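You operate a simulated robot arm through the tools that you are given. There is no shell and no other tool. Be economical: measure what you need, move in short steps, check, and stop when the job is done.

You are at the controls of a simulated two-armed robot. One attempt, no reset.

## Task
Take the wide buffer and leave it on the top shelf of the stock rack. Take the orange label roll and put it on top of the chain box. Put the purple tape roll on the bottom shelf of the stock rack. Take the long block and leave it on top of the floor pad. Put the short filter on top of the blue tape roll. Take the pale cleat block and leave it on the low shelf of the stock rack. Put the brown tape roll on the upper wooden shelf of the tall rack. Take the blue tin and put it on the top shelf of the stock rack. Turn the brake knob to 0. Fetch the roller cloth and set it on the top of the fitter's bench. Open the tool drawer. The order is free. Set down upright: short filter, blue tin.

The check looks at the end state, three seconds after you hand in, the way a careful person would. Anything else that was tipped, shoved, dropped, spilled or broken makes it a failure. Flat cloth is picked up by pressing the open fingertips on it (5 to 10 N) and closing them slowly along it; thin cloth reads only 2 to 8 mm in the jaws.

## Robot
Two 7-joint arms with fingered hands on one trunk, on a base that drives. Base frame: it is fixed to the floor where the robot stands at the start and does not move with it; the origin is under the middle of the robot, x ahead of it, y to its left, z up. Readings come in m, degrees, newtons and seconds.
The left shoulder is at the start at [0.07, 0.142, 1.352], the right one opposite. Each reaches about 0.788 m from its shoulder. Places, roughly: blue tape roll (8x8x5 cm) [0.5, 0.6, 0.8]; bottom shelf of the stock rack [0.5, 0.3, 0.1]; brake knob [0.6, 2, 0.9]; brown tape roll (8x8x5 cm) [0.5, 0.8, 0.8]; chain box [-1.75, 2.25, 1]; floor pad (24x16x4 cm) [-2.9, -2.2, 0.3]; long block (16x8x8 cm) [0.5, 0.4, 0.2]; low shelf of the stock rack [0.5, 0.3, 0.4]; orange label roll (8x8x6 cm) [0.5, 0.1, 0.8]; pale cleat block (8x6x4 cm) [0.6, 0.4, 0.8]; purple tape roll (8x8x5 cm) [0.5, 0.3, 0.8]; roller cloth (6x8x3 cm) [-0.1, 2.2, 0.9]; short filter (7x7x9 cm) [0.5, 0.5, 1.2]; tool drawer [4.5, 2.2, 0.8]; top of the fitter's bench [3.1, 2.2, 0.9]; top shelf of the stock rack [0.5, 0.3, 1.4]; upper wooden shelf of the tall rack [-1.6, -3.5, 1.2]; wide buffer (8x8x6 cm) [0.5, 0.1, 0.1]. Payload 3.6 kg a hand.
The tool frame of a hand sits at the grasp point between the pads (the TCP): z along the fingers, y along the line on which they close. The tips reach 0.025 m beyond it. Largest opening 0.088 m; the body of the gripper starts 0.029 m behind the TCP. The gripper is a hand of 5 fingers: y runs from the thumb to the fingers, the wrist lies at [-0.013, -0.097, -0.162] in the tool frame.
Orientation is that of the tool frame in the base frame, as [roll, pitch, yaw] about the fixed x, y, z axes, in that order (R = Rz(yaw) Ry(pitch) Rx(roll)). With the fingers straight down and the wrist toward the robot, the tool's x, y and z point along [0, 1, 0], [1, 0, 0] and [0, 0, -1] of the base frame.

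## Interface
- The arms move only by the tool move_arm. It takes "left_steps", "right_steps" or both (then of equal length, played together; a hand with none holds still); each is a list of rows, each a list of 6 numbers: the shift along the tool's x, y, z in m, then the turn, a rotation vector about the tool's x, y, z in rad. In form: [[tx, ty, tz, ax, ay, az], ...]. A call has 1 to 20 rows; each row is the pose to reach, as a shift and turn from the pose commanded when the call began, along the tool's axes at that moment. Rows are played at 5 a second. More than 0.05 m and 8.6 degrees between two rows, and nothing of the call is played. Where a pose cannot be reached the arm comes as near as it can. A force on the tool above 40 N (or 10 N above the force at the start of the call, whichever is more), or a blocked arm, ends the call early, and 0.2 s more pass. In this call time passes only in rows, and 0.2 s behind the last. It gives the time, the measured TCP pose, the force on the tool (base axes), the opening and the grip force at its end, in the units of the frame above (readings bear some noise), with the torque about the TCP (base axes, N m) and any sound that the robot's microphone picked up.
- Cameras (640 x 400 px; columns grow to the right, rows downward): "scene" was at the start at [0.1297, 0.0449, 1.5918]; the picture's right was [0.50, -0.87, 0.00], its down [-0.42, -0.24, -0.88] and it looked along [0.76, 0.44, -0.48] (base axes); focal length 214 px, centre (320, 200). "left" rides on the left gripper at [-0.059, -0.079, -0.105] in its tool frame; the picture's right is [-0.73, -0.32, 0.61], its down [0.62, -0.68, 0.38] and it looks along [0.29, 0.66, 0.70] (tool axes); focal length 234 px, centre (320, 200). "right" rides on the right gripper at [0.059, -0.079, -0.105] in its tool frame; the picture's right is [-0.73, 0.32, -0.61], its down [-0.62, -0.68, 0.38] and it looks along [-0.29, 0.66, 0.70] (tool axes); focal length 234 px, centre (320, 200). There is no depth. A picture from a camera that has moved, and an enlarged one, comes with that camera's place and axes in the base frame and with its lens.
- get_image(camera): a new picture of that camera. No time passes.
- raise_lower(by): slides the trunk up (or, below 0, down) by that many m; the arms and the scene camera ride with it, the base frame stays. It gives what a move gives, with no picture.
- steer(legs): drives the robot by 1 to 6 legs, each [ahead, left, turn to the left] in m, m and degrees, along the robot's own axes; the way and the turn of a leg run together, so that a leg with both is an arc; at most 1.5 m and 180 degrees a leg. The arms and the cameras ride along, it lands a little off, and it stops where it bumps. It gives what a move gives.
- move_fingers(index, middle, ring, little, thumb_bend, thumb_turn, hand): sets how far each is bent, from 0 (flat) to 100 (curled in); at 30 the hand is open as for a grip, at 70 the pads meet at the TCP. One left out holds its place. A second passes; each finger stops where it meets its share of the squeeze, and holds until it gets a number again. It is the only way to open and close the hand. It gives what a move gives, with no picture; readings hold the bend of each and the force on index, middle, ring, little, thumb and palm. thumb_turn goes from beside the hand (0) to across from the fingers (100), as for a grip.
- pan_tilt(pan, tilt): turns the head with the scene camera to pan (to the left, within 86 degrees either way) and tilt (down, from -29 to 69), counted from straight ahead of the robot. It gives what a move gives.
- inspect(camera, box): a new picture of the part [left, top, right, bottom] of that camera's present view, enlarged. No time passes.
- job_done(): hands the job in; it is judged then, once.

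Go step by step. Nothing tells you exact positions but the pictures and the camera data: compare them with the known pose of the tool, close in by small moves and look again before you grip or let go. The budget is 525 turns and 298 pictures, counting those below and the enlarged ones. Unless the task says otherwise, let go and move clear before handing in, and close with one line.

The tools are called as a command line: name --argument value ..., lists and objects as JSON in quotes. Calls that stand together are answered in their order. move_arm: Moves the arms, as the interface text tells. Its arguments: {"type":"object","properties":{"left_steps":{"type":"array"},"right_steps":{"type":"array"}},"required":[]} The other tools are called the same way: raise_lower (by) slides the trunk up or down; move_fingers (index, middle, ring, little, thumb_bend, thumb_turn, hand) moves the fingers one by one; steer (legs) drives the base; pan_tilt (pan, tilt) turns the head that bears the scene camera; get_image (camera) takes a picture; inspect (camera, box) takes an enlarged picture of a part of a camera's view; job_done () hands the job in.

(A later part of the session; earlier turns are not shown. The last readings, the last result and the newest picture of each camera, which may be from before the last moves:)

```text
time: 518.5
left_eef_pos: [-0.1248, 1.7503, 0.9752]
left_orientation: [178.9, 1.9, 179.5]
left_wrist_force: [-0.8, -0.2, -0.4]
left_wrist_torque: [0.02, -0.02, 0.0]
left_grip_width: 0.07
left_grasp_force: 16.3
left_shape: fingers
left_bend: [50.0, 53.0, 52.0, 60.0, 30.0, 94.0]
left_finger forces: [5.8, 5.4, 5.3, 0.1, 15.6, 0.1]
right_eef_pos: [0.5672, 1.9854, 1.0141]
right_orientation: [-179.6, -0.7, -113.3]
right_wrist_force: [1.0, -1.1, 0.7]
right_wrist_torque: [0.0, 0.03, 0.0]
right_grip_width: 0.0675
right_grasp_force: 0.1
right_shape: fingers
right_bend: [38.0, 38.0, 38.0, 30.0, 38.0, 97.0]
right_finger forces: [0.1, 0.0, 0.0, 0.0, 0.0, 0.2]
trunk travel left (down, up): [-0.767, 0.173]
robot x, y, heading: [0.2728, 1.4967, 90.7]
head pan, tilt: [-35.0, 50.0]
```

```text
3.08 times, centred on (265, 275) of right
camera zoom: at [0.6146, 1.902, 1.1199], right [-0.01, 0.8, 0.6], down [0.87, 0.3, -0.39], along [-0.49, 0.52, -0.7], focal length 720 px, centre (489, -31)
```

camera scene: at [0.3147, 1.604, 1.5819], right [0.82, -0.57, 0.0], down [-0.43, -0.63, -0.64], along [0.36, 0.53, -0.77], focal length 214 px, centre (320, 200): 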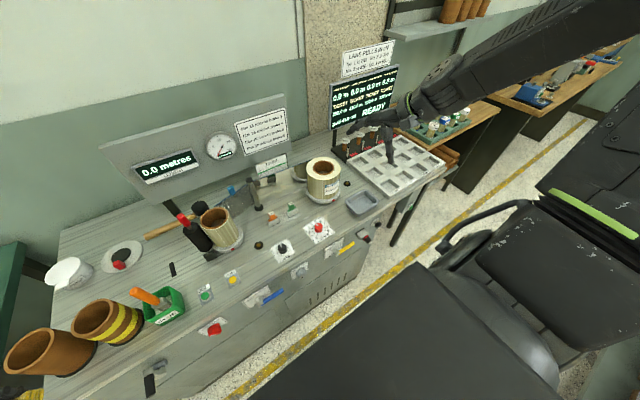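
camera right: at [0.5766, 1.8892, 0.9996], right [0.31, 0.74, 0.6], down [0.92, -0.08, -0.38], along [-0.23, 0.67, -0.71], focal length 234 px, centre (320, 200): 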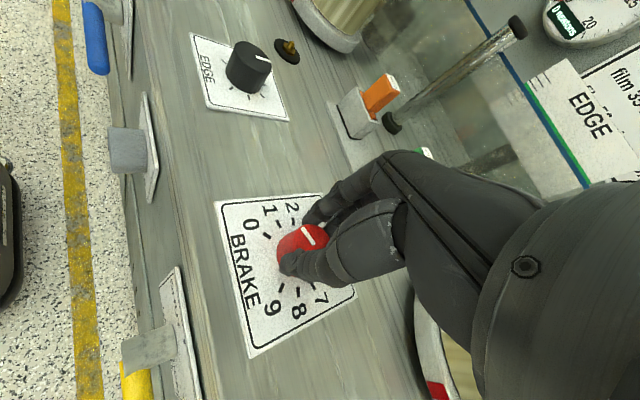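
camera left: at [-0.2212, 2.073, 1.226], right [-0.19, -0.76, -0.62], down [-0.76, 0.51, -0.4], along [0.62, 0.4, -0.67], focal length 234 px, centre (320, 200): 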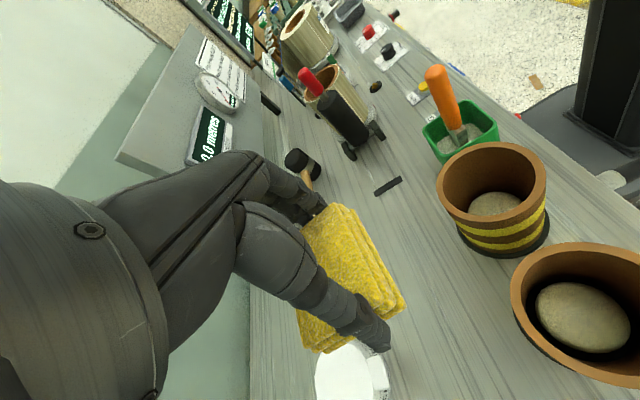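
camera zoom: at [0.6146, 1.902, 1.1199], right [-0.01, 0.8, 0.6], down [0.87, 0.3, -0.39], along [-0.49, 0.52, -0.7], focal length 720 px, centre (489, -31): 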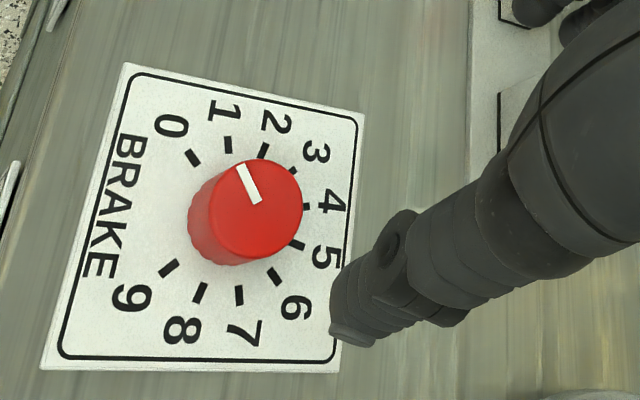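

move_arm --right_steps '[[0, 0, 0.04, 0, 0, 0.1], [0, 0, 0.08, 0, 0, 0.2], [0, 0, 0.122, 0, 0, 0.28]]'

move_fingers --hand "right" --index 78 --middle 78 --ring 78 --little 40 --thumb_bend 90

move_arm --right_steps '[[0, 0, 0, 0, 0, -0.08], [0, 0, 0, 0, 0, -0.16], [0, 0, 0, 0, 0, -0.24], [0, 0, 0, 0, 0, -0.32], [0, 0, 0, 0, 0, -0.4]]'

move_fingers --hand "right" --index 38 --middle 38 --ring 38 --little 30 --thumb_bend 38

move_arm --right_steps '[[0, 0, -0.04, 0, 0, 0], [0, 0, -0.08, 0, 0, 0], [0, 0, -0.12, 0, 0, 0]]'

inspect --camera "right" --box '[190, 210, 340, 340]'

```text
time: 519.3
left_eef_pos: [-0.1237, 1.7515, 0.9752]
left_orientation: [179.1, 1.7, 179.5]
left_wrist_force: [0.3, -0.1, -0.6]
left_wrist_torque: [0.01, 0.02, 0.0]
left_grip_width: 0.0698
left_grasp_force: 16.1
left_shape: fingers
left_bend: [50.0, 53.0, 52.0, 60.0, 30.0, 94.0]
left_finger forces: [5.8, 5.4, 5.2, 0.0, 15.6, 0.0]
right_eef_pos: [0.5634, 1.9848, 0.8893]
right_orientation: [-179.3, -0.7, -129.6]
right_wrist_force: [0.7, 1.3, -0.9]
right_wrist_torque: [0.01, -0.02, -0.04]
right_grip_width: 0.0675
right_grasp_force: 0.1
right_shape: fingers
right_bend: [38.0, 38.0, 38.0, 30.0, 38.0, 97.0]
right_finger forces: [0.1, 0.0, 0.1, 0.0, 0.1, 0.0]
trunk travel left (down, up): [-0.767, 0.173]
robot x, y, heading: [0.2687, 1.4942, 90.5]
head pan, tilt: [-35.0, 50.0]
```

```text
time: 520.3
left_eef_pos: [-0.1256, 1.7507, 0.9737]
left_orientation: [179.2, 1.8, 179.5]
left_wrist_force: [-0.2, 0.4, -0.7]
left_wrist_torque: [0.03, 0.01, -0.01]
left_grip_width: 0.0699
left_grasp_force: 16.1
left_shape: fingers
left_bend: [50.0, 53.0, 52.0, 60.0, 30.0, 94.0]
left_finger forces: [5.9, 5.3, 5.3, 0.1, 15.6, 0.0]
right_eef_pos: [0.5604, 1.9854, 0.8884]
right_orientation: [-179.4, -0.7, -129.4]
right_wrist_force: [-9.4, 7.5, -5.3]
right_wrist_torque: [0.09, 0.19, 0.06]
right_grip_width: 0.0002
right_grasp_force: 9.6
right_shape: fingers
right_bend: [72.0, 62.0, 78.0, 40.0, 85.0, 94.0]
right_finger forces: [9.3, 9.8, 0.0, 0.1, 0.1, 0.1]
trunk travel left (down, up): [-0.767, 0.173]
robot x, y, heading: [0.273, 1.4933, 90.3]
head pan, tilt: [-35.0, 50.0]
```

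```text
time: 521.5
left_eef_pos: [-0.1262, 1.7528, 0.9747]
left_orientation: [179.3, 1.9, 179.4]
left_wrist_force: [0.2, -0.9, -1.0]
left_wrist_torque: [0.02, 0.01, 0.0]
left_grip_width: 0.0697
left_grasp_force: 16.0
left_shape: fingers
left_bend: [50.0, 53.0, 52.0, 60.0, 30.0, 94.0]
left_finger forces: [5.7, 5.4, 5.2, 0.2, 15.6, 0.0]
right_eef_pos: [0.5646, 1.9819, 0.8958]
right_orientation: [-179.5, -0.9, -106.3]
right_wrist_force: [-12.5, 9.7, -9.5]
right_wrist_torque: [0.12, 0.2, -0.05]
right_grip_width: 0.0
right_grasp_force: 9.5
right_shape: fingers
right_bend: [72.0, 61.0, 78.0, 40.0, 85.0, 94.0]
right_finger forces: [10.0, 10.2, 0.1, 0.0, 0.1, 0.0]
right hand out of reach, approached as far as the arm can: row 5
trunk travel left (down, up): [-0.767, 0.173]
robot x, y, heading: [0.2723, 1.4918, 90.4]
head pan, tilt: [-35.0, 50.0]
```

```text
time: 522.5
left_eef_pos: [-0.1236, 1.7502, 0.9752]
left_orientation: [179.2, 1.7, 179.4]
left_wrist_force: [0.1, 0.1, -0.8]
left_wrist_torque: [0.0, -0.03, -0.01]
left_grip_width: 0.0697
left_grasp_force: 16.2
left_shape: fingers
left_bend: [50.0, 53.0, 52.0, 60.0, 30.0, 94.0]
left_finger forces: [5.9, 5.4, 5.2, 0.1, 15.6, 0.0]
right_eef_pos: [0.5653, 1.9797, 0.8947]
right_orientation: [-179.6, -0.6, -106.4]
right_wrist_force: [0.0, -0.4, 0.0]
right_wrist_torque: [-0.02, 0.02, -0.01]
right_grip_width: 0.0673
right_grasp_force: 0.0
right_shape: fingers
right_bend: [38.0, 38.0, 38.0, 30.0, 38.0, 97.0]
right_finger forces: [0.0, 0.0, 0.0, 0.0, 0.0, 0.1]
trunk travel left (down, up): [-0.767, 0.173]
robot x, y, heading: [0.2716, 1.4895, 90.7]
head pan, tilt: [-35.0, 50.0]
```

```text
time: 523.3
left_eef_pos: [-0.1244, 1.7497, 0.9749]
left_orientation: [179.0, 1.7, 179.5]
left_wrist_force: [-0.1, -1.4, 0.2]
left_wrist_torque: [0.01, 0.01, 0.0]
left_grip_width: 0.07
left_grasp_force: 15.9
left_shape: fingers
left_bend: [50.0, 53.0, 52.0, 60.0, 30.0, 94.0]
left_finger forces: [5.8, 5.4, 5.2, 0.1, 15.6, 0.0]
right_eef_pos: [0.5648, 1.9806, 1.0188]
right_orientation: [-179.7, -0.8, -106.4]
right_wrist_force: [-0.1, 0.1, 0.1]
right_wrist_torque: [-0.01, -0.01, -0.01]
right_grip_width: 0.0674
right_grasp_force: 0.0
right_shape: fingers
right_bend: [38.0, 38.0, 38.0, 30.0, 38.0, 97.0]
right_finger forces: [0.0, 0.0, 0.0, 0.0, 0.0, 0.1]
trunk travel left (down, up): [-0.767, 0.173]
robot x, y, heading: [0.2691, 1.4932, 90.4]
head pan, tilt: [-35.0, 50.0]
```

```text
3.08 times, centred on (265, 275) of right
camera zoom: at [0.6223, 1.9039, 1.1246], right [-0.11, 0.8, 0.6], down [0.83, 0.4, -0.39], along [-0.55, 0.45, -0.7], focal length 720 px, centre (489, -31)
```

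zoom: 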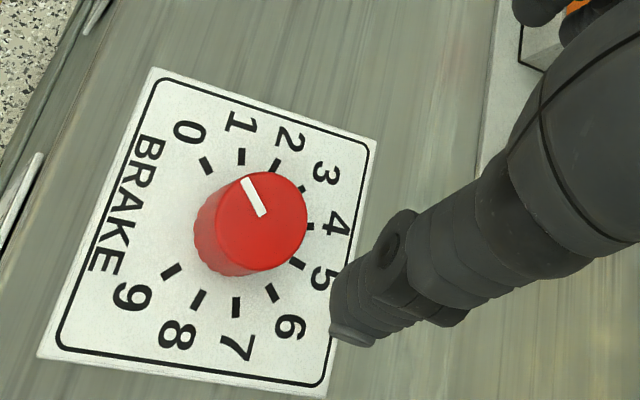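

raise_lower --by 0.17

inspect --camera "scene" --box '[290, 200, 350, 250]'

```text
time: 525.2
left_eef_pos: [-0.1245, 1.7504, 1.1442]
left_orientation: [179.2, 1.9, 179.5]
left_wrist_force: [0.5, -0.7, -0.2]
left_wrist_torque: [-0.01, 0.01, 0.06]
left_grip_width: 0.07
left_grasp_force: 15.9
left_shape: fingers
left_bend: [50.0, 53.0, 52.0, 60.0, 30.0, 94.0]
left_finger forces: [5.7, 5.4, 5.1, 0.0, 15.6, 0.1]
right_eef_pos: [0.5643, 1.9815, 1.1877]
right_orientation: [-179.7, -0.8, -106.5]
right_wrist_force: [-0.1, -1.2, 0.2]
right_wrist_torque: [0.01, 0.0, -0.02]
right_grip_width: 0.0676
right_grasp_force: 0.0
right_shape: fingers
right_bend: [38.0, 38.0, 38.0, 30.0, 38.0, 97.0]
right_finger forces: [0.1, 0.1, 0.0, 0.0, 0.0, 0.0]
trunk travel left (down, up): [-0.937, 0.003]
robot x, y, heading: [0.2687, 1.4966, 90.5]
head pan, tilt: [-35.0, 50.0]
```

```text
8.00 times, centred on (320, 225) of scene
camera zoom: at [0.3146, 1.6063, 1.6097], right [0.82, -0.57, 0.0], down [-0.43, -0.63, -0.64], along [0.36, 0.53, -0.77], focal length 1716 px, centre (320, 0)
```

zoom: 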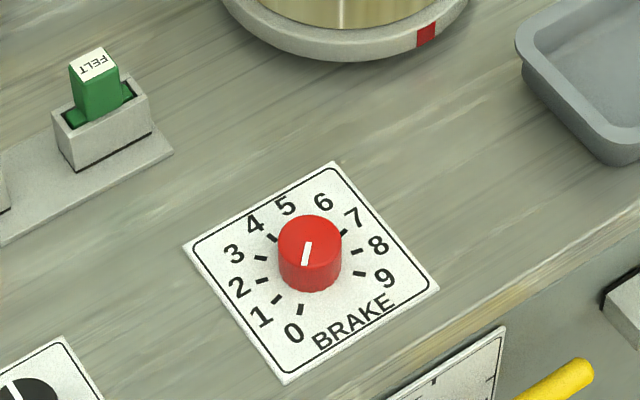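

The pointer now reads 0. I'm tucking the right hand back and driving east along the wall to the fitter's bench with the cloth.

move_arm --right_steps '[[0.015, 0, 0, 0, 0, 0.13], [0.03, 0, 0, 0, 0, 0.26], [0.045, 0, 0, 0, 0, 0.39], [0.06, 0, 0, 0, 0, 0.52], [0.075, 0, 0, 0, 0, 0.65], [0.09, 0, 0, 0, 0, 0.78], [0.105, 0, 0, 0, 0, 0.91], [0.12, 0, 0, 0, 0, 1.04], [0.135, 0, 0, 0, 0, 1.17], [0.15, 0, 0, 0, 0, 1.28]]'

steer --legs '[[-0.15, 0, 0]]'

pan_tilt --pan -70 --tilt 20

get_image --camera "scene"

```text
time: 527.4
left_eef_pos: [-0.1255, 1.7511, 1.1449]
left_orientation: [179.1, 1.8, 179.5]
left_wrist_force: [0.0, 0.3, -0.4]
left_wrist_torque: [0.02, 0.02, 0.0]
left_grip_width: 0.0703
left_grasp_force: 16.1
left_shape: fingers
left_bend: [50.0, 53.0, 52.0, 60.0, 30.0, 94.0]
left_finger forces: [5.8, 5.3, 5.3, 0.1, 15.6, 0.0]
right_eef_pos: [0.5347, 1.8852, 1.1798]
right_orientation: [-179.1, 0.0, -179.9]
right_wrist_force: [-0.4, 0.3, -0.8]
right_wrist_torque: [0.03, -0.02, 0.0]
right_grip_width: 0.0674
right_grasp_force: 0.1
right_shape: fingers
right_bend: [38.0, 38.0, 38.0, 30.0, 38.0, 97.0]
right_finger forces: [0.0, 0.0, 0.0, 0.0, 0.1, 0.0]
right hand out of reach, approached as far as the arm can: row 8, 9, 10
trunk travel left (down, up): [-0.937, 0.003]
robot x, y, heading: [0.2703, 1.4898, 90.5]
head pan, tilt: [-35.0, 50.0]
```

```text
time: 528.8
left_eef_pos: [-0.1235, 1.606, 1.1439]
left_orientation: [179.2, 1.8, 179.1]
left_wrist_force: [0.7, -0.9, 0.0]
left_wrist_torque: [-0.01, 0.0, 0.01]
left_grip_width: 0.0697
left_grasp_force: 15.9
left_shape: fingers
left_bend: [50.0, 53.0, 52.0, 60.0, 30.0, 94.0]
left_finger forces: [5.8, 5.4, 5.1, 0.0, 15.7, 0.0]
right_eef_pos: [0.5364, 1.7346, 1.1802]
right_orientation: [-178.9, 0.1, -179.9]
right_wrist_force: [0.3, 0.6, -0.2]
right_wrist_torque: [-0.03, 0.0, 0.02]
right_grip_width: 0.0672
right_grasp_force: 0.1
right_shape: fingers
right_bend: [38.0, 38.0, 38.0, 30.0, 38.0, 97.0]
right_finger forces: [0.0, 0.1, 0.0, 0.1, 0.1, 0.1]
trunk travel left (down, up): [-0.937, 0.003]
robot x, y, heading: [0.2703, 1.343, 90.5]
head pan, tilt: [-35.0, 50.0]
```

```text
time: 529.8
left_eef_pos: [-0.1227, 1.6025, 1.145]
left_orientation: [179.1, 1.8, 179.2]
left_wrist_force: [-0.5, -0.5, -0.4]
left_wrist_torque: [0.0, 0.0, 0.0]
left_grip_width: 0.0698
left_grasp_force: 16.3
left_shape: fingers
left_bend: [50.0, 53.0, 52.0, 60.0, 30.0, 94.0]
left_finger forces: [5.8, 5.4, 5.2, 0.0, 15.7, 0.0]
right_eef_pos: [0.5364, 1.7324, 1.1799]
right_orientation: [-179.1, 0.2, 179.9]
right_wrist_force: [-0.2, -0.6, 0.8]
right_wrist_torque: [-0.01, -0.01, 0.01]
right_grip_width: 0.0675
right_grasp_force: 0.1
right_shape: fingers
right_bend: [38.0, 38.0, 38.0, 30.0, 38.0, 97.0]
right_finger forces: [0.0, 0.1, 0.0, 0.1, 0.1, 0.0]
trunk travel left (down, up): [-0.937, 0.003]
robot x, y, heading: [0.2734, 1.346, 90.0]
head pan, tilt: [-70.0, 20.0]
```

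```text
46 pictures are left
camera scene: at [0.3593, 1.4243, 1.6553], right [0.35, -0.94, 0.0], down [-0.32, -0.12, -0.94], along [0.88, 0.32, -0.34], focal length 214 px, centre (320, 200)
```

scene: 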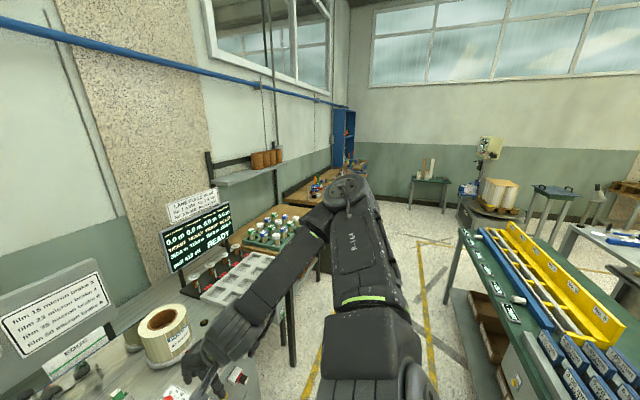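

steer --legs '[[0.19, 0, 0], [0, -1.2, 0]]'

pan_tilt --pan -50 --tilt 25

get_image --camera "scene"

```text
time: 536.9
left_eef_pos: [1.0345, 1.7961, 1.1458]
left_orientation: [179.1, 1.8, -179.9]
left_wrist_force: [-0.5, -0.4, -1.2]
left_wrist_torque: [0.02, -0.03, -0.02]
left_grip_width: 0.0699
left_grasp_force: 16.1
left_shape: fingers
left_bend: [50.0, 53.0, 52.0, 60.0, 30.0, 94.0]
left_finger forces: [5.7, 5.4, 5.1, 0.0, 15.6, 0.1]
right_eef_pos: [1.6917, 1.937, 1.1811]
right_orientation: [-179.1, 0.1, -179.1]
right_wrist_force: [-0.4, 0.0, -0.7]
right_wrist_torque: [0.02, 0.02, -0.01]
right_grip_width: 0.0675
right_grasp_force: 0.0
right_shape: fingers
right_bend: [38.0, 38.0, 38.0, 30.0, 38.0, 97.0]
right_finger forces: [0.0, 0.0, 0.0, 0.0, 0.0, 0.2]
trunk travel left (down, up): [-0.937, 0.003]
robot x, y, heading: [1.4294, 1.5451, 91.1]
head pan, tilt: [-70.0, 20.0]
```

```text
time: 537.7
left_eef_pos: [1.036, 1.7969, 1.1454]
left_orientation: [179.1, 1.9, -179.9]
left_wrist_force: [-0.1, 0.8, -0.8]
left_wrist_torque: [-0.01, -0.01, 0.02]
left_grip_width: 0.0699
left_grasp_force: 15.7
left_shape: fingers
left_bend: [50.0, 53.0, 52.0, 60.0, 30.0, 94.0]
left_finger forces: [5.9, 5.3, 5.2, 0.0, 15.6, 0.1]
right_eef_pos: [1.6927, 1.9372, 1.1797]
right_orientation: [-179.1, 0.0, -179.1]
right_wrist_force: [-0.3, 0.3, 0.1]
right_wrist_torque: [0.02, -0.04, 0.02]
right_grip_width: 0.0674
right_grasp_force: 0.0
right_shape: fingers
right_bend: [38.0, 38.0, 38.0, 30.0, 38.0, 97.0]
right_finger forces: [0.1, 0.1, 0.1, 0.0, 0.1, 0.0]
trunk travel left (down, up): [-0.937, 0.003]
robot x, y, heading: [1.4356, 1.5453, 91.2]
head pan, tilt: [-50.0, 25.0]
```

```text
45 pictures are left
camera scene: at [1.5026, 1.6541, 1.6473], right [0.66, -0.75, 0.0], down [-0.32, -0.28, -0.91], along [0.68, 0.6, -0.42], focal length 214 px, centre (320, 200)
```

scene: 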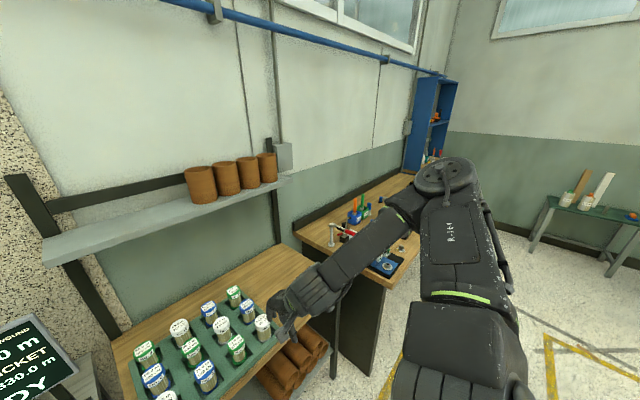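

steer --legs '[[0, -0.9, -1]]'

pan_tilt --pan -10 --tilt 35

get_image --camera "scene"

```text
time: 542.4
left_eef_pos: [1.9237, 1.8141, 1.1445]
left_orientation: [179.1, 1.8, -179.7]
left_wrist_force: [0.0, 0.8, -0.2]
left_wrist_torque: [-0.02, 0.01, -0.05]
left_grip_width: 0.0697
left_grasp_force: 15.7
left_shape: fingers
left_bend: [50.0, 53.0, 52.0, 60.0, 30.0, 94.0]
left_finger forces: [5.8, 5.4, 5.2, 0.1, 15.5, 0.0]
right_eef_pos: [2.579, 1.9579, 1.1811]
right_orientation: [-179.0, 0.0, -178.9]
right_wrist_force: [0.1, -0.3, -0.5]
right_wrist_torque: [-0.02, 0.03, -0.01]
right_grip_width: 0.0675
right_grasp_force: 0.1
right_shape: fingers
right_bend: [38.0, 38.0, 38.0, 30.0, 38.0, 97.0]
right_finger forces: [0.0, 0.0, 0.0, 0.0, 0.1, 0.1]
trunk travel left (down, up): [-0.937, 0.003]
robot x, y, heading: [2.3193, 1.5627, 91.3]
head pan, tilt: [-50.0, 25.0]
```

```text
time: 543.5
left_eef_pos: [1.9239, 1.8136, 1.1449]
left_orientation: [179.1, 1.8, -179.7]
left_wrist_force: [0.3, -0.3, -0.3]
left_wrist_torque: [0.07, 0.03, -0.04]
left_grip_width: 0.0699
left_grasp_force: 16.1
left_shape: fingers
left_bend: [50.0, 53.0, 52.0, 60.0, 30.0, 94.0]
left_finger forces: [5.8, 5.4, 5.2, 0.0, 15.5, 0.0]
right_eef_pos: [2.5808, 1.9567, 1.1809]
right_orientation: [-179.0, 0.2, -178.9]
right_wrist_force: [-0.5, 0.7, -0.5]
right_wrist_torque: [0.0, -0.02, 0.0]
right_grip_width: 0.0673
right_grasp_force: 0.1
right_shape: fingers
right_bend: [38.0, 38.0, 38.0, 30.0, 38.0, 97.0]
right_finger forces: [0.0, 0.1, 0.0, 0.0, 0.0, 0.1]
trunk travel left (down, up): [-0.937, 0.003]
robot x, y, heading: [2.3208, 1.5658, 91.1]
head pan, tilt: [-10.0, 35.0]
```

```text
44 pictures are left
camera scene: at [2.3356, 1.6991, 1.6315], right [0.99, -0.15, 0.0], down [-0.09, -0.57, -0.82], along [0.12, 0.81, -0.57], focal length 214 px, centre (320, 200)
```

scene: 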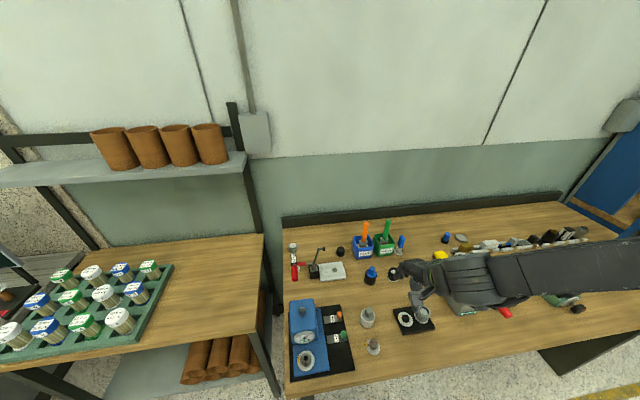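

steer --legs '[[0, -0.6, -1]]'

pan_tilt --pan 15 --tilt 45

get_image --camera "scene"

```text
time: 546.8
left_eef_pos: [2.5276, 1.8293, 1.1444]
left_orientation: [179.1, 1.9, 179.3]
left_wrist_force: [-0.2, -0.4, -0.3]
left_wrist_torque: [-0.02, 0.01, 0.03]
left_grip_width: 0.0699
left_grasp_force: 15.9
left_shape: fingers
left_bend: [50.0, 53.0, 52.0, 60.0, 30.0, 94.0]
left_finger forces: [5.8, 5.4, 5.3, 0.0, 15.5, 0.0]
right_eef_pos: [3.1866, 1.962, 1.1812]
right_orientation: [-179.2, 0.2, -179.8]
right_wrist_force: [0.8, 0.2, 0.1]
right_wrist_torque: [0.02, -0.05, -0.02]
right_grip_width: 0.0675
right_grasp_force: 0.1
right_shape: fingers
right_bend: [38.0, 38.0, 38.0, 30.0, 38.0, 97.0]
right_finger forces: [0.0, 0.0, 0.0, 0.1, 0.1, 0.1]
trunk travel left (down, up): [-0.937, 0.003]
robot x, y, heading: [2.922, 1.5727, 90.6]
head pan, tilt: [-10.0, 35.0]
```

```text
time: 547.7
left_eef_pos: [2.529, 1.8298, 1.1452]
left_orientation: [179.0, 1.8, 179.4]
left_wrist_force: [0.4, 0.1, -0.5]
left_wrist_torque: [0.01, -0.01, 0.03]
left_grip_width: 0.0698
left_grasp_force: 16.1
left_shape: fingers
left_bend: [50.0, 53.0, 52.0, 60.0, 30.0, 94.0]
left_finger forces: [5.8, 5.4, 5.2, 0.0, 15.5, 0.1]
right_eef_pos: [3.1875, 1.9613, 1.1806]
right_orientation: [-179.1, 0.0, -179.7]
right_wrist_force: [-0.4, -0.1, 0.3]
right_wrist_torque: [0.02, -0.01, 0.0]
right_grip_width: 0.0679
right_grasp_force: 0.1
right_shape: fingers
right_bend: [38.0, 38.0, 38.0, 30.0, 38.0, 97.0]
right_finger forces: [0.0, 0.0, 0.0, 0.0, 0.0, 0.1]
trunk travel left (down, up): [-0.937, 0.003]
robot x, y, heading: [2.9189, 1.5704, 90.4]
head pan, tilt: [15.0, 45.0]
```

```text
43 pictures are left
camera scene: at [2.9028, 1.6994, 1.6167], right [0.96, 0.26, 0.0], down [0.19, -0.68, -0.71], along [-0.19, 0.68, -0.71], focal length 214 px, centre (320, 200)
```

scene: 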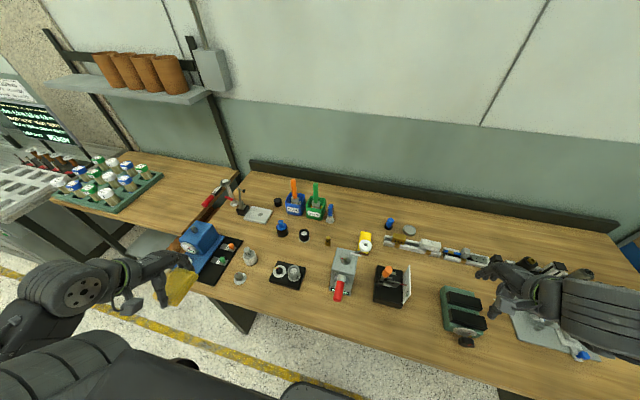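

steer --legs '[[0, -0.595, 0]]'

move_arm --left_steps '[[0, 0.03, 0.02, 0, 0, 0], [0, 0.06, 0.05, 0, 0, 0], [0, 0.09, 0.08, 0, 0, 0], [0, 0.1, 0.11, 0, 0, 0]]'

pan_tilt --pan 30 --tilt 45

get_image --camera "scene"

```text
time: 551.1
left_eef_pos: [3.1095, 1.8324, 1.1439]
left_orientation: [179.1, 1.8, -179.7]
left_wrist_force: [0.5, 0.1, -0.3]
left_wrist_torque: [0.02, -0.01, 0.0]
left_grip_width: 0.0697
left_grasp_force: 15.7
left_shape: fingers
left_bend: [50.0, 53.0, 52.0, 60.0, 30.0, 94.0]
left_finger forces: [5.8, 5.4, 5.1, 0.0, 15.4, 0.0]
right_eef_pos: [3.7668, 1.9747, 1.1813]
right_orientation: [-179.1, 0.2, -178.9]
right_wrist_force: [0.0, 0.7, -0.3]
right_wrist_torque: [0.0, -0.01, 0.01]
right_grip_width: 0.0672
right_grasp_force: 0.1
right_shape: fingers
right_bend: [38.0, 38.0, 38.0, 30.0, 38.0, 97.0]
right_finger forces: [0.0, 0.0, 0.1, 0.0, 0.0, 0.1]
trunk travel left (down, up): [-0.937, 0.003]
robot x, y, heading: [3.5113, 1.5847, 91.3]
head pan, tilt: [15.0, 45.0]
```

```text
time: 552.1
left_eef_pos: [3.1149, 1.9341, 1.0351]
left_orientation: [179.2, 1.8, -179.7]
left_wrist_force: [-0.1, -0.4, 0.2]
left_wrist_torque: [0.01, 0.01, 0.0]
left_grip_width: 0.0696
left_grasp_force: 15.5
left_shape: fingers
left_bend: [51.0, 53.0, 52.0, 60.0, 30.0, 94.0]
left_finger forces: [5.6, 5.3, 5.0, 0.0, 14.8, 0.1]
right_eef_pos: [3.7676, 1.9755, 1.1798]
right_orientation: [-179.1, 0.1, -178.9]
right_wrist_force: [0.5, 0.7, 0.2]
right_wrist_torque: [-0.01, 0.0, -0.02]
right_grip_width: 0.0676
right_grasp_force: 0.1
right_shape: fingers
right_bend: [38.0, 38.0, 38.0, 30.0, 38.0, 97.0]
right_finger forces: [0.0, 0.1, 0.1, 0.0, 0.0, 0.1]
trunk travel left (down, up): [-0.937, 0.003]
robot x, y, heading: [3.5058, 1.5793, 91.2]
head pan, tilt: [15.0, 45.0]
```

```text
time: 552.8
left_eef_pos: [3.1155, 1.9331, 1.0379]
left_orientation: [179.1, 1.9, -179.7]
left_wrist_force: [-0.2, -0.2, -0.8]
left_wrist_torque: [0.0, -0.01, 0.01]
left_grip_width: 0.0695
left_grasp_force: 15.4
left_shape: fingers
left_bend: [51.0, 53.0, 52.0, 60.0, 30.0, 94.0]
left_finger forces: [5.5, 5.3, 5.0, 0.0, 15.0, 0.0]
right_eef_pos: [3.7666, 1.9744, 1.18]
right_orientation: [-179.1, 0.0, -178.9]
right_wrist_force: [0.2, -1.0, -0.6]
right_wrist_torque: [0.0, -0.02, 0.03]
right_grip_width: 0.0677
right_grasp_force: 0.1
right_shape: fingers
right_bend: [38.0, 38.0, 38.0, 30.0, 38.0, 97.0]
right_finger forces: [0.1, 0.0, 0.0, 0.0, 0.0, 0.1]
trunk travel left (down, up): [-0.937, 0.003]
robot x, y, heading: [3.5094, 1.5808, 91.0]
head pan, tilt: [30.0, 45.0]
```

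```text
42 pictures are left
camera scene: at [3.4669, 1.699, 1.6167], right [0.85, 0.52, 0.0], down [0.37, -0.6, -0.71], along [-0.37, 0.6, -0.71], focal length 214 px, centre (320, 200)
```

scene: 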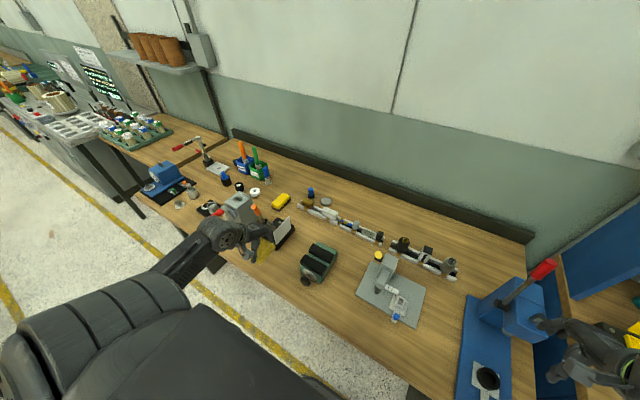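

move_arm --left_steps '[[-0.02, -0.004, 0.03, 0, 0, 0], [-0.04, -0.008, 0.06, 0, 0, 0], [-0.04, -0.008, 0.085, 0, 0, 0]]'

get_image --camera "left"

inspect --camera "scene" --box '[220, 190, 380, 320]'

```text
time: 553.6
left_eef_pos: [3.1581, 1.9291, 0.9519]
left_orientation: [179.0, 1.8, -179.7]
left_wrist_force: [-0.2, 0.2, -0.8]
left_wrist_torque: [0.0, 0.01, -0.01]
left_grip_width: 0.0695
left_grasp_force: 14.5
left_shape: fingers
left_bend: [51.0, 53.0, 52.0, 60.0, 30.0, 94.0]
left_finger forces: [5.5, 5.1, 4.8, 0.1, 14.6, 0.0]
right_eef_pos: [3.7674, 1.9752, 1.1804]
right_orientation: [-179.1, 0.1, -178.9]
right_wrist_force: [-0.5, -0.2, 0.1]
right_wrist_torque: [0.03, -0.01, 0.01]
right_grip_width: 0.0676
right_grasp_force: 0.0
right_shape: fingers
right_bend: [38.0, 38.0, 38.0, 30.0, 38.0, 97.0]
right_finger forces: [0.0, 0.0, 0.1, 0.0, 0.0, 0.0]
trunk travel left (down, up): [-0.937, 0.003]
robot x, y, heading: [3.5067, 1.5764, 91.5]
head pan, tilt: [30.0, 45.0]
```

```text
41 pictures are left
camera left: at [3.2145, 1.8491, 1.0569], right [0.75, -0.31, -0.59], down [-0.61, -0.68, -0.41], along [-0.27, 0.67, -0.69], focal length 234 px, centre (320, 200)
```

left: 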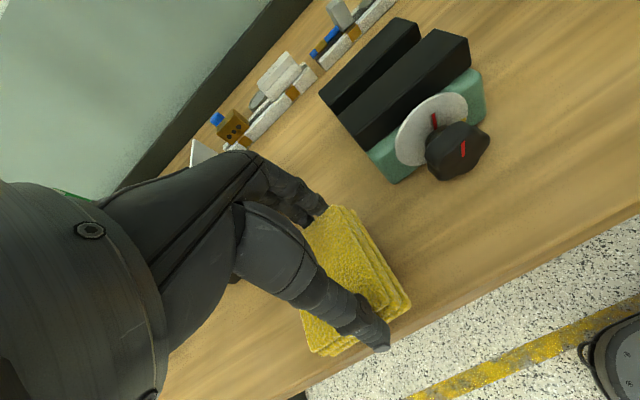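

```text
3.08 times, centred on (300, 255) of scene
camera zoom: at [3.4665, 1.6995, 1.6166], right [0.85, 0.52, 0.0], down [0.37, -0.6, -0.71], along [-0.37, 0.6, -0.71], focal length 660 px, centre (382, 31)
```

zoom: 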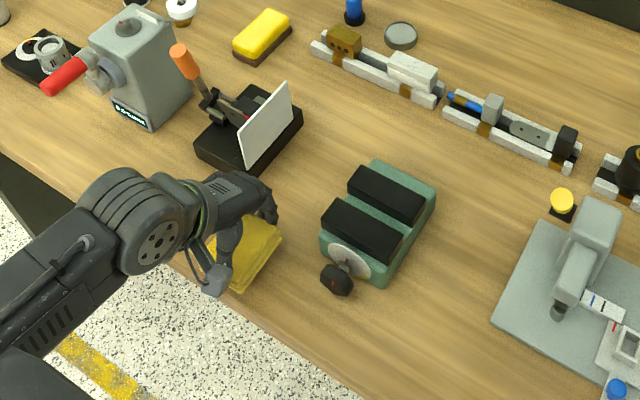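

move_arm --left_steps '[[-0.004, 0.02, 0, 0, 0, 0], [-0.006, 0.038, 0, 0, 0, 0], [-0.006, 0.038, 0.018, 0, 0, 0]]'

inspect --camera "scene" --box '[220, 190, 380, 320]'

```text
time: 554.4
left_eef_pos: [3.1626, 1.963, 0.9361]
left_orientation: [179.1, 1.8, -179.6]
left_wrist_force: [-0.2, 1.0, -0.3]
left_wrist_torque: [-0.02, -0.01, 0.01]
left_grip_width: 0.0695
left_grasp_force: 14.7
left_shape: fingers
left_bend: [51.0, 53.0, 52.0, 60.0, 30.0, 94.0]
left_finger forces: [5.5, 5.2, 4.9, 0.0, 14.4, 0.0]
right_eef_pos: [3.7665, 1.9739, 1.1812]
right_orientation: [-179.1, 0.1, -178.9]
right_wrist_force: [-0.1, 0.4, -0.1]
right_wrist_torque: [0.01, -0.01, -0.01]
right_grip_width: 0.0675
right_grasp_force: 0.1
right_shape: fingers
right_bend: [38.0, 38.0, 38.0, 30.0, 38.0, 97.0]
right_finger forces: [0.1, 0.0, 0.0, 0.0, 0.0, 0.1]
trunk travel left (down, up): [-0.937, 0.003]
robot x, y, heading: [3.5088, 1.5827, 91.4]
head pan, tilt: [30.0, 45.0]
```

```text
3.08 times, centred on (300, 255) of scene
camera zoom: at [3.4668, 1.6985, 1.6167], right [0.85, 0.52, 0.0], down [0.37, -0.6, -0.71], along [-0.37, 0.6, -0.71], focal length 660 px, centre (382, 31)
```

zoom: 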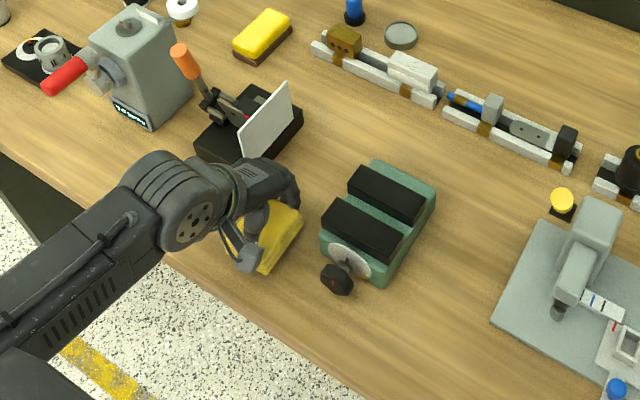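

move_arm --left_steps '[[0, 0, 0.012, 0, 0, 0], [0, 0, 0.022, 0, 0, 0]]'

move_arm --left_steps '[[0, 0, 0.008, 0, 0, 0], [0, 0, 0.014, 0, 0, 0]]'

```text
time: 555.0
left_eef_pos: [3.1639, 1.9641, 0.917]
left_orientation: [178.6, 1.5, -179.8]
left_wrist_force: [-2.6, 4.0, 16.5]
left_wrist_torque: [0.41, 0.53, 0.04]
left_grip_width: 0.0694
left_grasp_force: 20.7
left_shape: fingers
left_bend: [51.0, 53.0, 52.0, 60.0, 29.0, 94.0]
left_finger forces: [6.3, 6.2, 6.1, 8.8, 14.0, 0.0]
right_eef_pos: [3.7693, 1.9722, 1.1812]
right_orientation: [-179.3, 0.0, -178.8]
right_wrist_force: [0.6, -0.5, -0.4]
right_wrist_torque: [-0.01, 0.02, 0.04]
right_grip_width: 0.0677
right_grasp_force: 0.1
right_shape: fingers
right_bend: [38.0, 38.0, 38.0, 30.0, 38.0, 97.0]
right_finger forces: [0.0, 0.1, 0.0, 0.0, 0.1, 0.0]
trunk travel left (down, up): [-0.937, 0.003]
robot x, y, heading: [3.5066, 1.5855, 91.4]
head pan, tilt: [30.0, 45.0]
```

```text
time: 555.4
left_eef_pos: [3.1625, 1.9673, 0.916]
left_orientation: [178.0, 1.5, -179.8]
left_wrist_force: [1.6, -6.9, 21.1]
left_wrist_torque: [0.05, 0.52, 0.06]
left_grip_width: 0.0695
left_grasp_force: 21.6
left_shape: fingers
left_bend: [52.0, 54.0, 54.0, 61.0, 27.0, 93.0]
left_finger forces: [4.2, 4.1, 4.1, 13.3, 18.5, 0.1]
right_eef_pos: [3.7678, 1.9711, 1.1815]
right_orientation: [-179.2, 0.0, -178.9]
right_wrist_force: [0.4, -0.1, 0.6]
right_wrist_torque: [-0.04, -0.02, 0.01]
right_grip_width: 0.0676
right_grasp_force: 0.1
right_shape: fingers
right_bend: [38.0, 38.0, 38.0, 30.0, 38.0, 97.0]
right_finger forces: [0.0, 0.1, 0.0, 0.0, 0.0, 0.0]
trunk travel left (down, up): [-0.937, 0.003]
robot x, y, heading: [3.5116, 1.5775, 91.2]
head pan, tilt: [30.0, 45.0]
stopped in row 1 (left hand): the force on the tool passed its limit (the readings are from after the stop); the commanded pose is now the measured one
```

move_fingers --hand "left" --index 38 --middle 38 --ring 38 --little 38 --thumb_bend 12

move_arm --left_steps '[[0, 0, -0.03, 0, 0, 0], [0, 0, -0.07, 0, 0, 0], [0, -0.01, -0.11, 0, 0, 0], [0, -0.04, -0.14, 0, 0, 0], [0, -0.08, -0.16, 0, 0, 0]]'

inspect --camera "scene" --box '[220, 190, 380, 320]'

```text
time: 556.4
left_eef_pos: [3.1619, 1.9693, 0.9143]
left_orientation: [178.4, 1.7, -179.8]
left_wrist_force: [-0.1, 0.5, 0.1]
left_wrist_torque: [0.01, -0.03, 0.01]
left_grip_width: 0.0888
left_grasp_force: 0.1
left_shape: fingers
left_bend: [38.0, 38.0, 38.0, 38.0, 11.0, 97.0]
left_finger forces: [0.0, 0.1, 0.0, 0.0, 0.0, 0.0]
right_eef_pos: [3.7674, 1.9753, 1.1793]
right_orientation: [-179.0, 0.1, -178.9]
right_wrist_force: [-0.5, 0.2, 0.0]
right_wrist_torque: [0.0, -0.01, -0.02]
right_grip_width: 0.0673
right_grasp_force: 0.1
right_shape: fingers
right_bend: [38.0, 38.0, 38.0, 30.0, 38.0, 97.0]
right_finger forces: [0.0, 0.0, 0.0, 0.1, 0.0, 0.0]
trunk travel left (down, up): [-0.937, 0.003]
robot x, y, heading: [3.5098, 1.5827, 91.3]
head pan, tilt: [30.0, 45.0]
```

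```text
time: 557.6
left_eef_pos: [3.1601, 1.8824, 1.0742]
left_orientation: [178.3, 1.6, -179.8]
left_wrist_force: [1.0, 0.2, 0.7]
left_wrist_torque: [0.02, -0.03, 0.01]
left_grip_width: 0.0887
left_grasp_force: 0.0
left_shape: fingers
left_bend: [38.0, 38.0, 38.0, 38.0, 12.0, 97.0]
left_finger forces: [0.0, 0.0, 0.1, 0.0, 0.1, 0.0]
right_eef_pos: [3.7685, 1.9729, 1.1815]
right_orientation: [-179.2, 0.0, -178.9]
right_wrist_force: [-1.2, -0.5, 0.3]
right_wrist_torque: [0.04, -0.03, -0.03]
right_grip_width: 0.0674
right_grasp_force: 0.0
right_shape: fingers
right_bend: [38.0, 38.0, 38.0, 30.0, 38.0, 97.0]
right_finger forces: [0.1, 0.0, 0.0, 0.0, 0.0, 0.1]
trunk travel left (down, up): [-0.937, 0.003]
robot x, y, heading: [3.5097, 1.5805, 91.2]
head pan, tilt: [30.0, 45.0]
```

```text
3.08 times, centred on (300, 255) of scene
camera zoom: at [3.4681, 1.6962, 1.6169], right [0.85, 0.52, 0.0], down [0.37, -0.6, -0.71], along [-0.37, 0.61, -0.71], focal length 660 px, centre (382, 31)
```

zoom: 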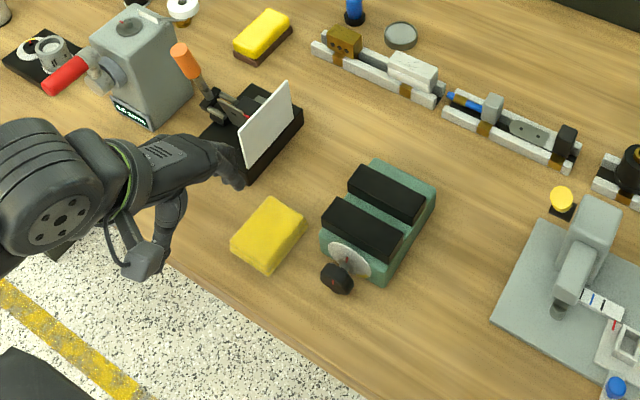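

steer --legs '[[-0.25, 0, 0]]'

pan_tilt --pan -50 --tilt 30

get_image --camera "scene"

```text
time: 559.4
left_eef_pos: [3.1647, 1.6255, 1.0722]
left_orientation: [178.4, 1.6, -179.5]
left_wrist_force: [-0.1, 0.2, -0.1]
left_wrist_torque: [0.0, 0.05, 0.02]
left_grip_width: 0.089
left_grasp_force: 0.1
left_shape: fingers
left_bend: [38.0, 38.0, 38.0, 38.0, 12.0, 97.0]
left_finger forces: [0.0, 0.1, 0.1, 0.0, 0.1, 0.0]
right_eef_pos: [3.7733, 1.7185, 1.1805]
right_orientation: [-179.1, 0.2, -178.7]
right_wrist_force: [0.2, 0.0, -0.2]
right_wrist_torque: [0.03, -0.01, 0.01]
right_grip_width: 0.0674
right_grasp_force: 0.2
right_shape: fingers
right_bend: [38.0, 38.0, 38.0, 30.0, 38.0, 97.0]
right_finger forces: [0.0, 0.0, 0.0, 0.0, 0.0, 0.0]
trunk travel left (down, up): [-0.937, 0.003]
robot x, y, heading: [3.5187, 1.3216, 91.5]
head pan, tilt: [30.0, 45.0]
```

```text
time: 561.0
left_eef_pos: [3.165, 1.6237, 1.0725]
left_orientation: [178.4, 1.7, -179.5]
left_wrist_force: [-0.4, -0.7, 0.0]
left_wrist_torque: [-0.01, 0.01, 0.01]
left_grip_width: 0.0888
left_grasp_force: 0.0
left_shape: fingers
left_bend: [38.0, 38.0, 38.0, 38.0, 12.0, 97.0]
left_finger forces: [0.0, 0.0, 0.0, 0.0, 0.0, 0.0]
right_eef_pos: [3.7722, 1.7169, 1.1808]
right_orientation: [-179.1, 0.1, -178.6]
right_wrist_force: [-1.0, 0.5, 0.0]
right_wrist_torque: [0.01, 0.02, 0.01]
right_grip_width: 0.0672
right_grasp_force: 0.0
right_shape: fingers
right_bend: [38.0, 38.0, 38.0, 30.0, 38.0, 97.0]
right_finger forces: [0.0, 0.0, 0.0, 0.0, 0.1, 0.1]
trunk travel left (down, up): [-0.937, 0.003]
robot x, y, heading: [3.5205, 1.3222, 91.9]
head pan, tilt: [-50.0, 30.0]
```

```text
37 pictures are left
camera scene: at [3.5832, 1.4301, 1.6393], right [0.66, -0.75, 0.0], down [-0.37, -0.33, -0.87], along [0.65, 0.58, -0.5], focal length 214 px, centre (320, 200)
```

scene: 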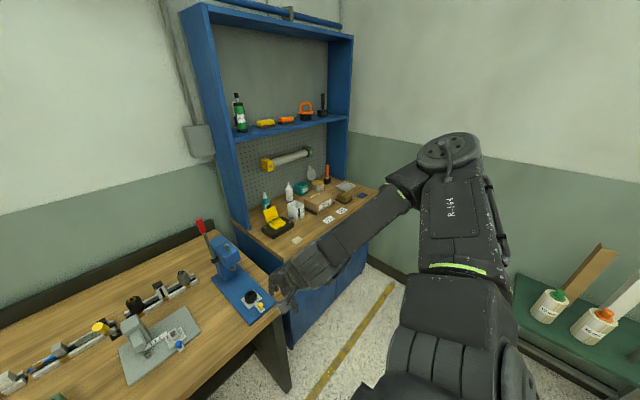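

steer --legs '[[0, -0.55, -1.5]]'

raise_lower --by -0.3

pan_tilt --pan -18 --tilt 35

get_image --camera "scene"

```text
time: 564.1
left_eef_pos: [3.7305, 1.64, 1.073]
left_orientation: [178.5, 1.7, 178.8]
left_wrist_force: [-0.2, -0.8, -0.4]
left_wrist_torque: [-0.03, -0.02, 0.0]
left_grip_width: 0.0889
left_grasp_force: 0.2
left_shape: fingers
left_bend: [38.0, 38.0, 38.0, 38.0, 12.0, 97.0]
left_finger forces: [0.0, 0.0, 0.1, 0.1, 0.1, 0.1]
right_eef_pos: [4.3395, 1.7158, 1.1807]
right_orientation: [-179.0, 0.2, 179.7]
right_wrist_force: [0.5, -0.6, 0.0]
right_wrist_torque: [0.0, -0.01, 0.01]
right_grip_width: 0.0675
right_grasp_force: 0.1
right_shape: fingers
right_bend: [38.0, 38.0, 38.0, 30.0, 38.0, 97.0]
right_finger forces: [0.0, 0.0, 0.0, 0.1, 0.0, 0.0]
trunk travel left (down, up): [-0.937, 0.003]
robot x, y, heading: [4.0766, 1.3275, 89.8]
head pan, tilt: [-50.0, 30.0]
```

```text
time: 567.1
left_eef_pos: [3.7308, 1.6416, 0.7721]
left_orientation: [178.3, 1.6, 178.8]
left_wrist_force: [-0.4, 0.4, -0.4]
left_wrist_torque: [0.05, 0.0, -0.02]
left_grip_width: 0.0887
left_grasp_force: 0.1
left_shape: fingers
left_bend: [38.0, 38.0, 38.0, 38.0, 12.0, 97.0]
left_finger forces: [0.1, 0.0, 0.0, 0.0, 0.0, 0.0]
right_eef_pos: [4.3404, 1.7166, 0.88]
right_orientation: [-179.1, 0.1, 179.7]
right_wrist_force: [-0.6, 0.2, -0.3]
right_wrist_torque: [0.01, -0.04, -0.01]
right_grip_width: 0.0676
right_grasp_force: 0.1
right_shape: fingers
right_bend: [38.0, 38.0, 38.0, 30.0, 38.0, 97.0]
right_finger forces: [0.1, 0.0, 0.0, 0.0, 0.0, 0.1]
trunk travel left (down, up): [-0.637, 0.303]
robot x, y, heading: [4.0724, 1.3267, 89.8]
head pan, tilt: [-50.0, 30.0]
```

```text
time: 568.1
left_eef_pos: [3.7316, 1.6403, 0.7734]
left_orientation: [178.4, 1.5, 178.8]
left_wrist_force: [-0.9, 0.0, -0.9]
left_wrist_torque: [0.01, -0.01, 0.0]
left_grip_width: 0.0887
left_grasp_force: 0.1
left_shape: fingers
left_bend: [38.0, 38.0, 38.0, 38.0, 12.0, 97.0]
left_finger forces: [0.0, 0.0, 0.0, 0.0, 0.1, 0.0]
right_eef_pos: [4.3419, 1.7158, 0.8791]
right_orientation: [-179.2, 0.2, 179.7]
right_wrist_force: [-0.3, 0.7, -0.4]
right_wrist_torque: [0.01, 0.01, -0.01]
right_grip_width: 0.0674
right_grasp_force: 0.1
right_shape: fingers
right_bend: [38.0, 38.0, 38.0, 30.0, 38.0, 97.0]
right_finger forces: [0.0, 0.0, 0.0, 0.1, 0.0, 0.1]
trunk travel left (down, up): [-0.637, 0.303]
robot x, y, heading: [4.0732, 1.3303, 89.9]
head pan, tilt: [-18.0, 35.0]
```

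```text
36 pictures are left
camera scene: at [4.1021, 1.4616, 1.3315], right [0.95, -0.31, 0.0], down [-0.18, -0.55, -0.82], along [0.25, 0.78, -0.57], focal length 214 px, centre (320, 200)
```

scene: 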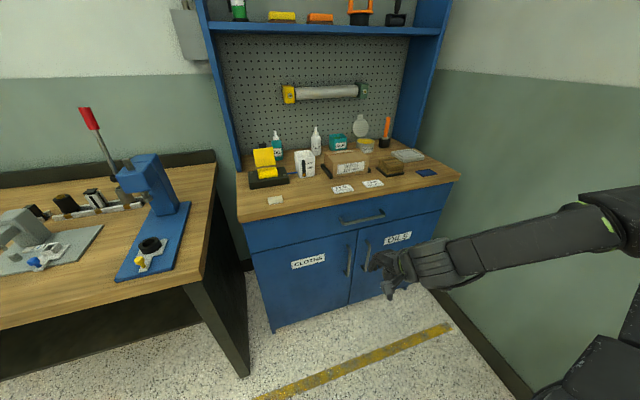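

The top drawer has a horizontal bar handle. I'm tilting the right hand so its fingers point forward, to grip the bar between fingers and thumb.

move_arm --right_steps '[[0, 0, 0, -0.14, 0, 0], [0, 0, 0, -0.28, 0, 0], [0, 0, 0, -0.42, 0, 0], [0, 0, 0.01, -0.56, 0, 0], [0, 0, 0.02, -0.7, 0, 0], [0, 0, 0.03, -0.84, 0, 0], [0, 0, 0.04, -0.98, 0, 0], [0, 0, 0.05, -1.12, 0, 0], [0, 0, 0.06, -1.26, 0, 0], [0, 0, 0.07, -1.4, 0, 0]]'

get_image --camera "right"

```text
time: 570.3
left_eef_pos: [3.7325, 1.6408, 0.7711]
left_orientation: [178.4, 1.5, 178.9]
left_wrist_force: [-0.5, -0.2, -0.6]
left_wrist_torque: [-0.02, -0.02, -0.01]
left_grip_width: 0.0885
left_grasp_force: 0.1
left_shape: fingers
left_bend: [38.0, 38.0, 38.0, 38.0, 12.0, 97.0]
left_finger forces: [0.1, 0.0, 0.0, 0.1, 0.1, 0.1]
right_eef_pos: [4.4054, 1.7154, 0.8172]
right_orientation: [100.7, -0.9, -179.3]
right_wrist_force: [0.0, 0.8, -0.3]
right_wrist_torque: [0.02, 0.01, 0.0]
right_grip_width: 0.068
right_grasp_force: 0.0
right_shape: fingers
right_bend: [38.0, 38.0, 38.0, 30.0, 38.0, 98.0]
right_finger forces: [0.0, 0.0, 0.0, 0.0, 0.0, 0.0]
right hand out of reach, approached as far as the arm can: row 1, 2, 3, 4, 5, 6, 7, 8, 9, 10
trunk travel left (down, up): [-0.637, 0.303]
robot x, y, heading: [4.0747, 1.3304, 89.6]
head pan, tilt: [-18.0, 35.0]
```

```text
35 pictures are left
camera right: at [4.3467, 1.597, 0.76], right [0.74, -0.53, 0.42], down [0.61, 0.26, -0.75], along [0.29, 0.81, 0.51], focal length 234 px, centre (320, 200)
```

right: 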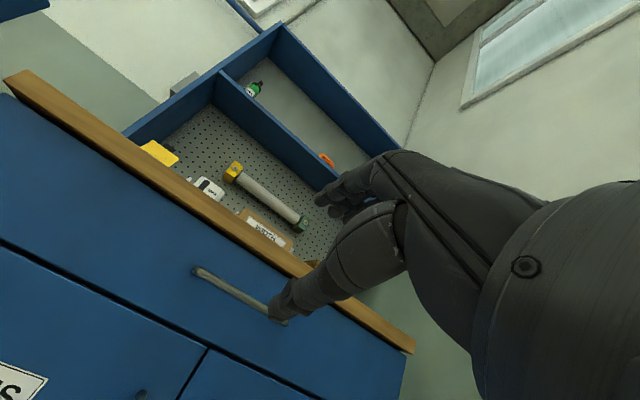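

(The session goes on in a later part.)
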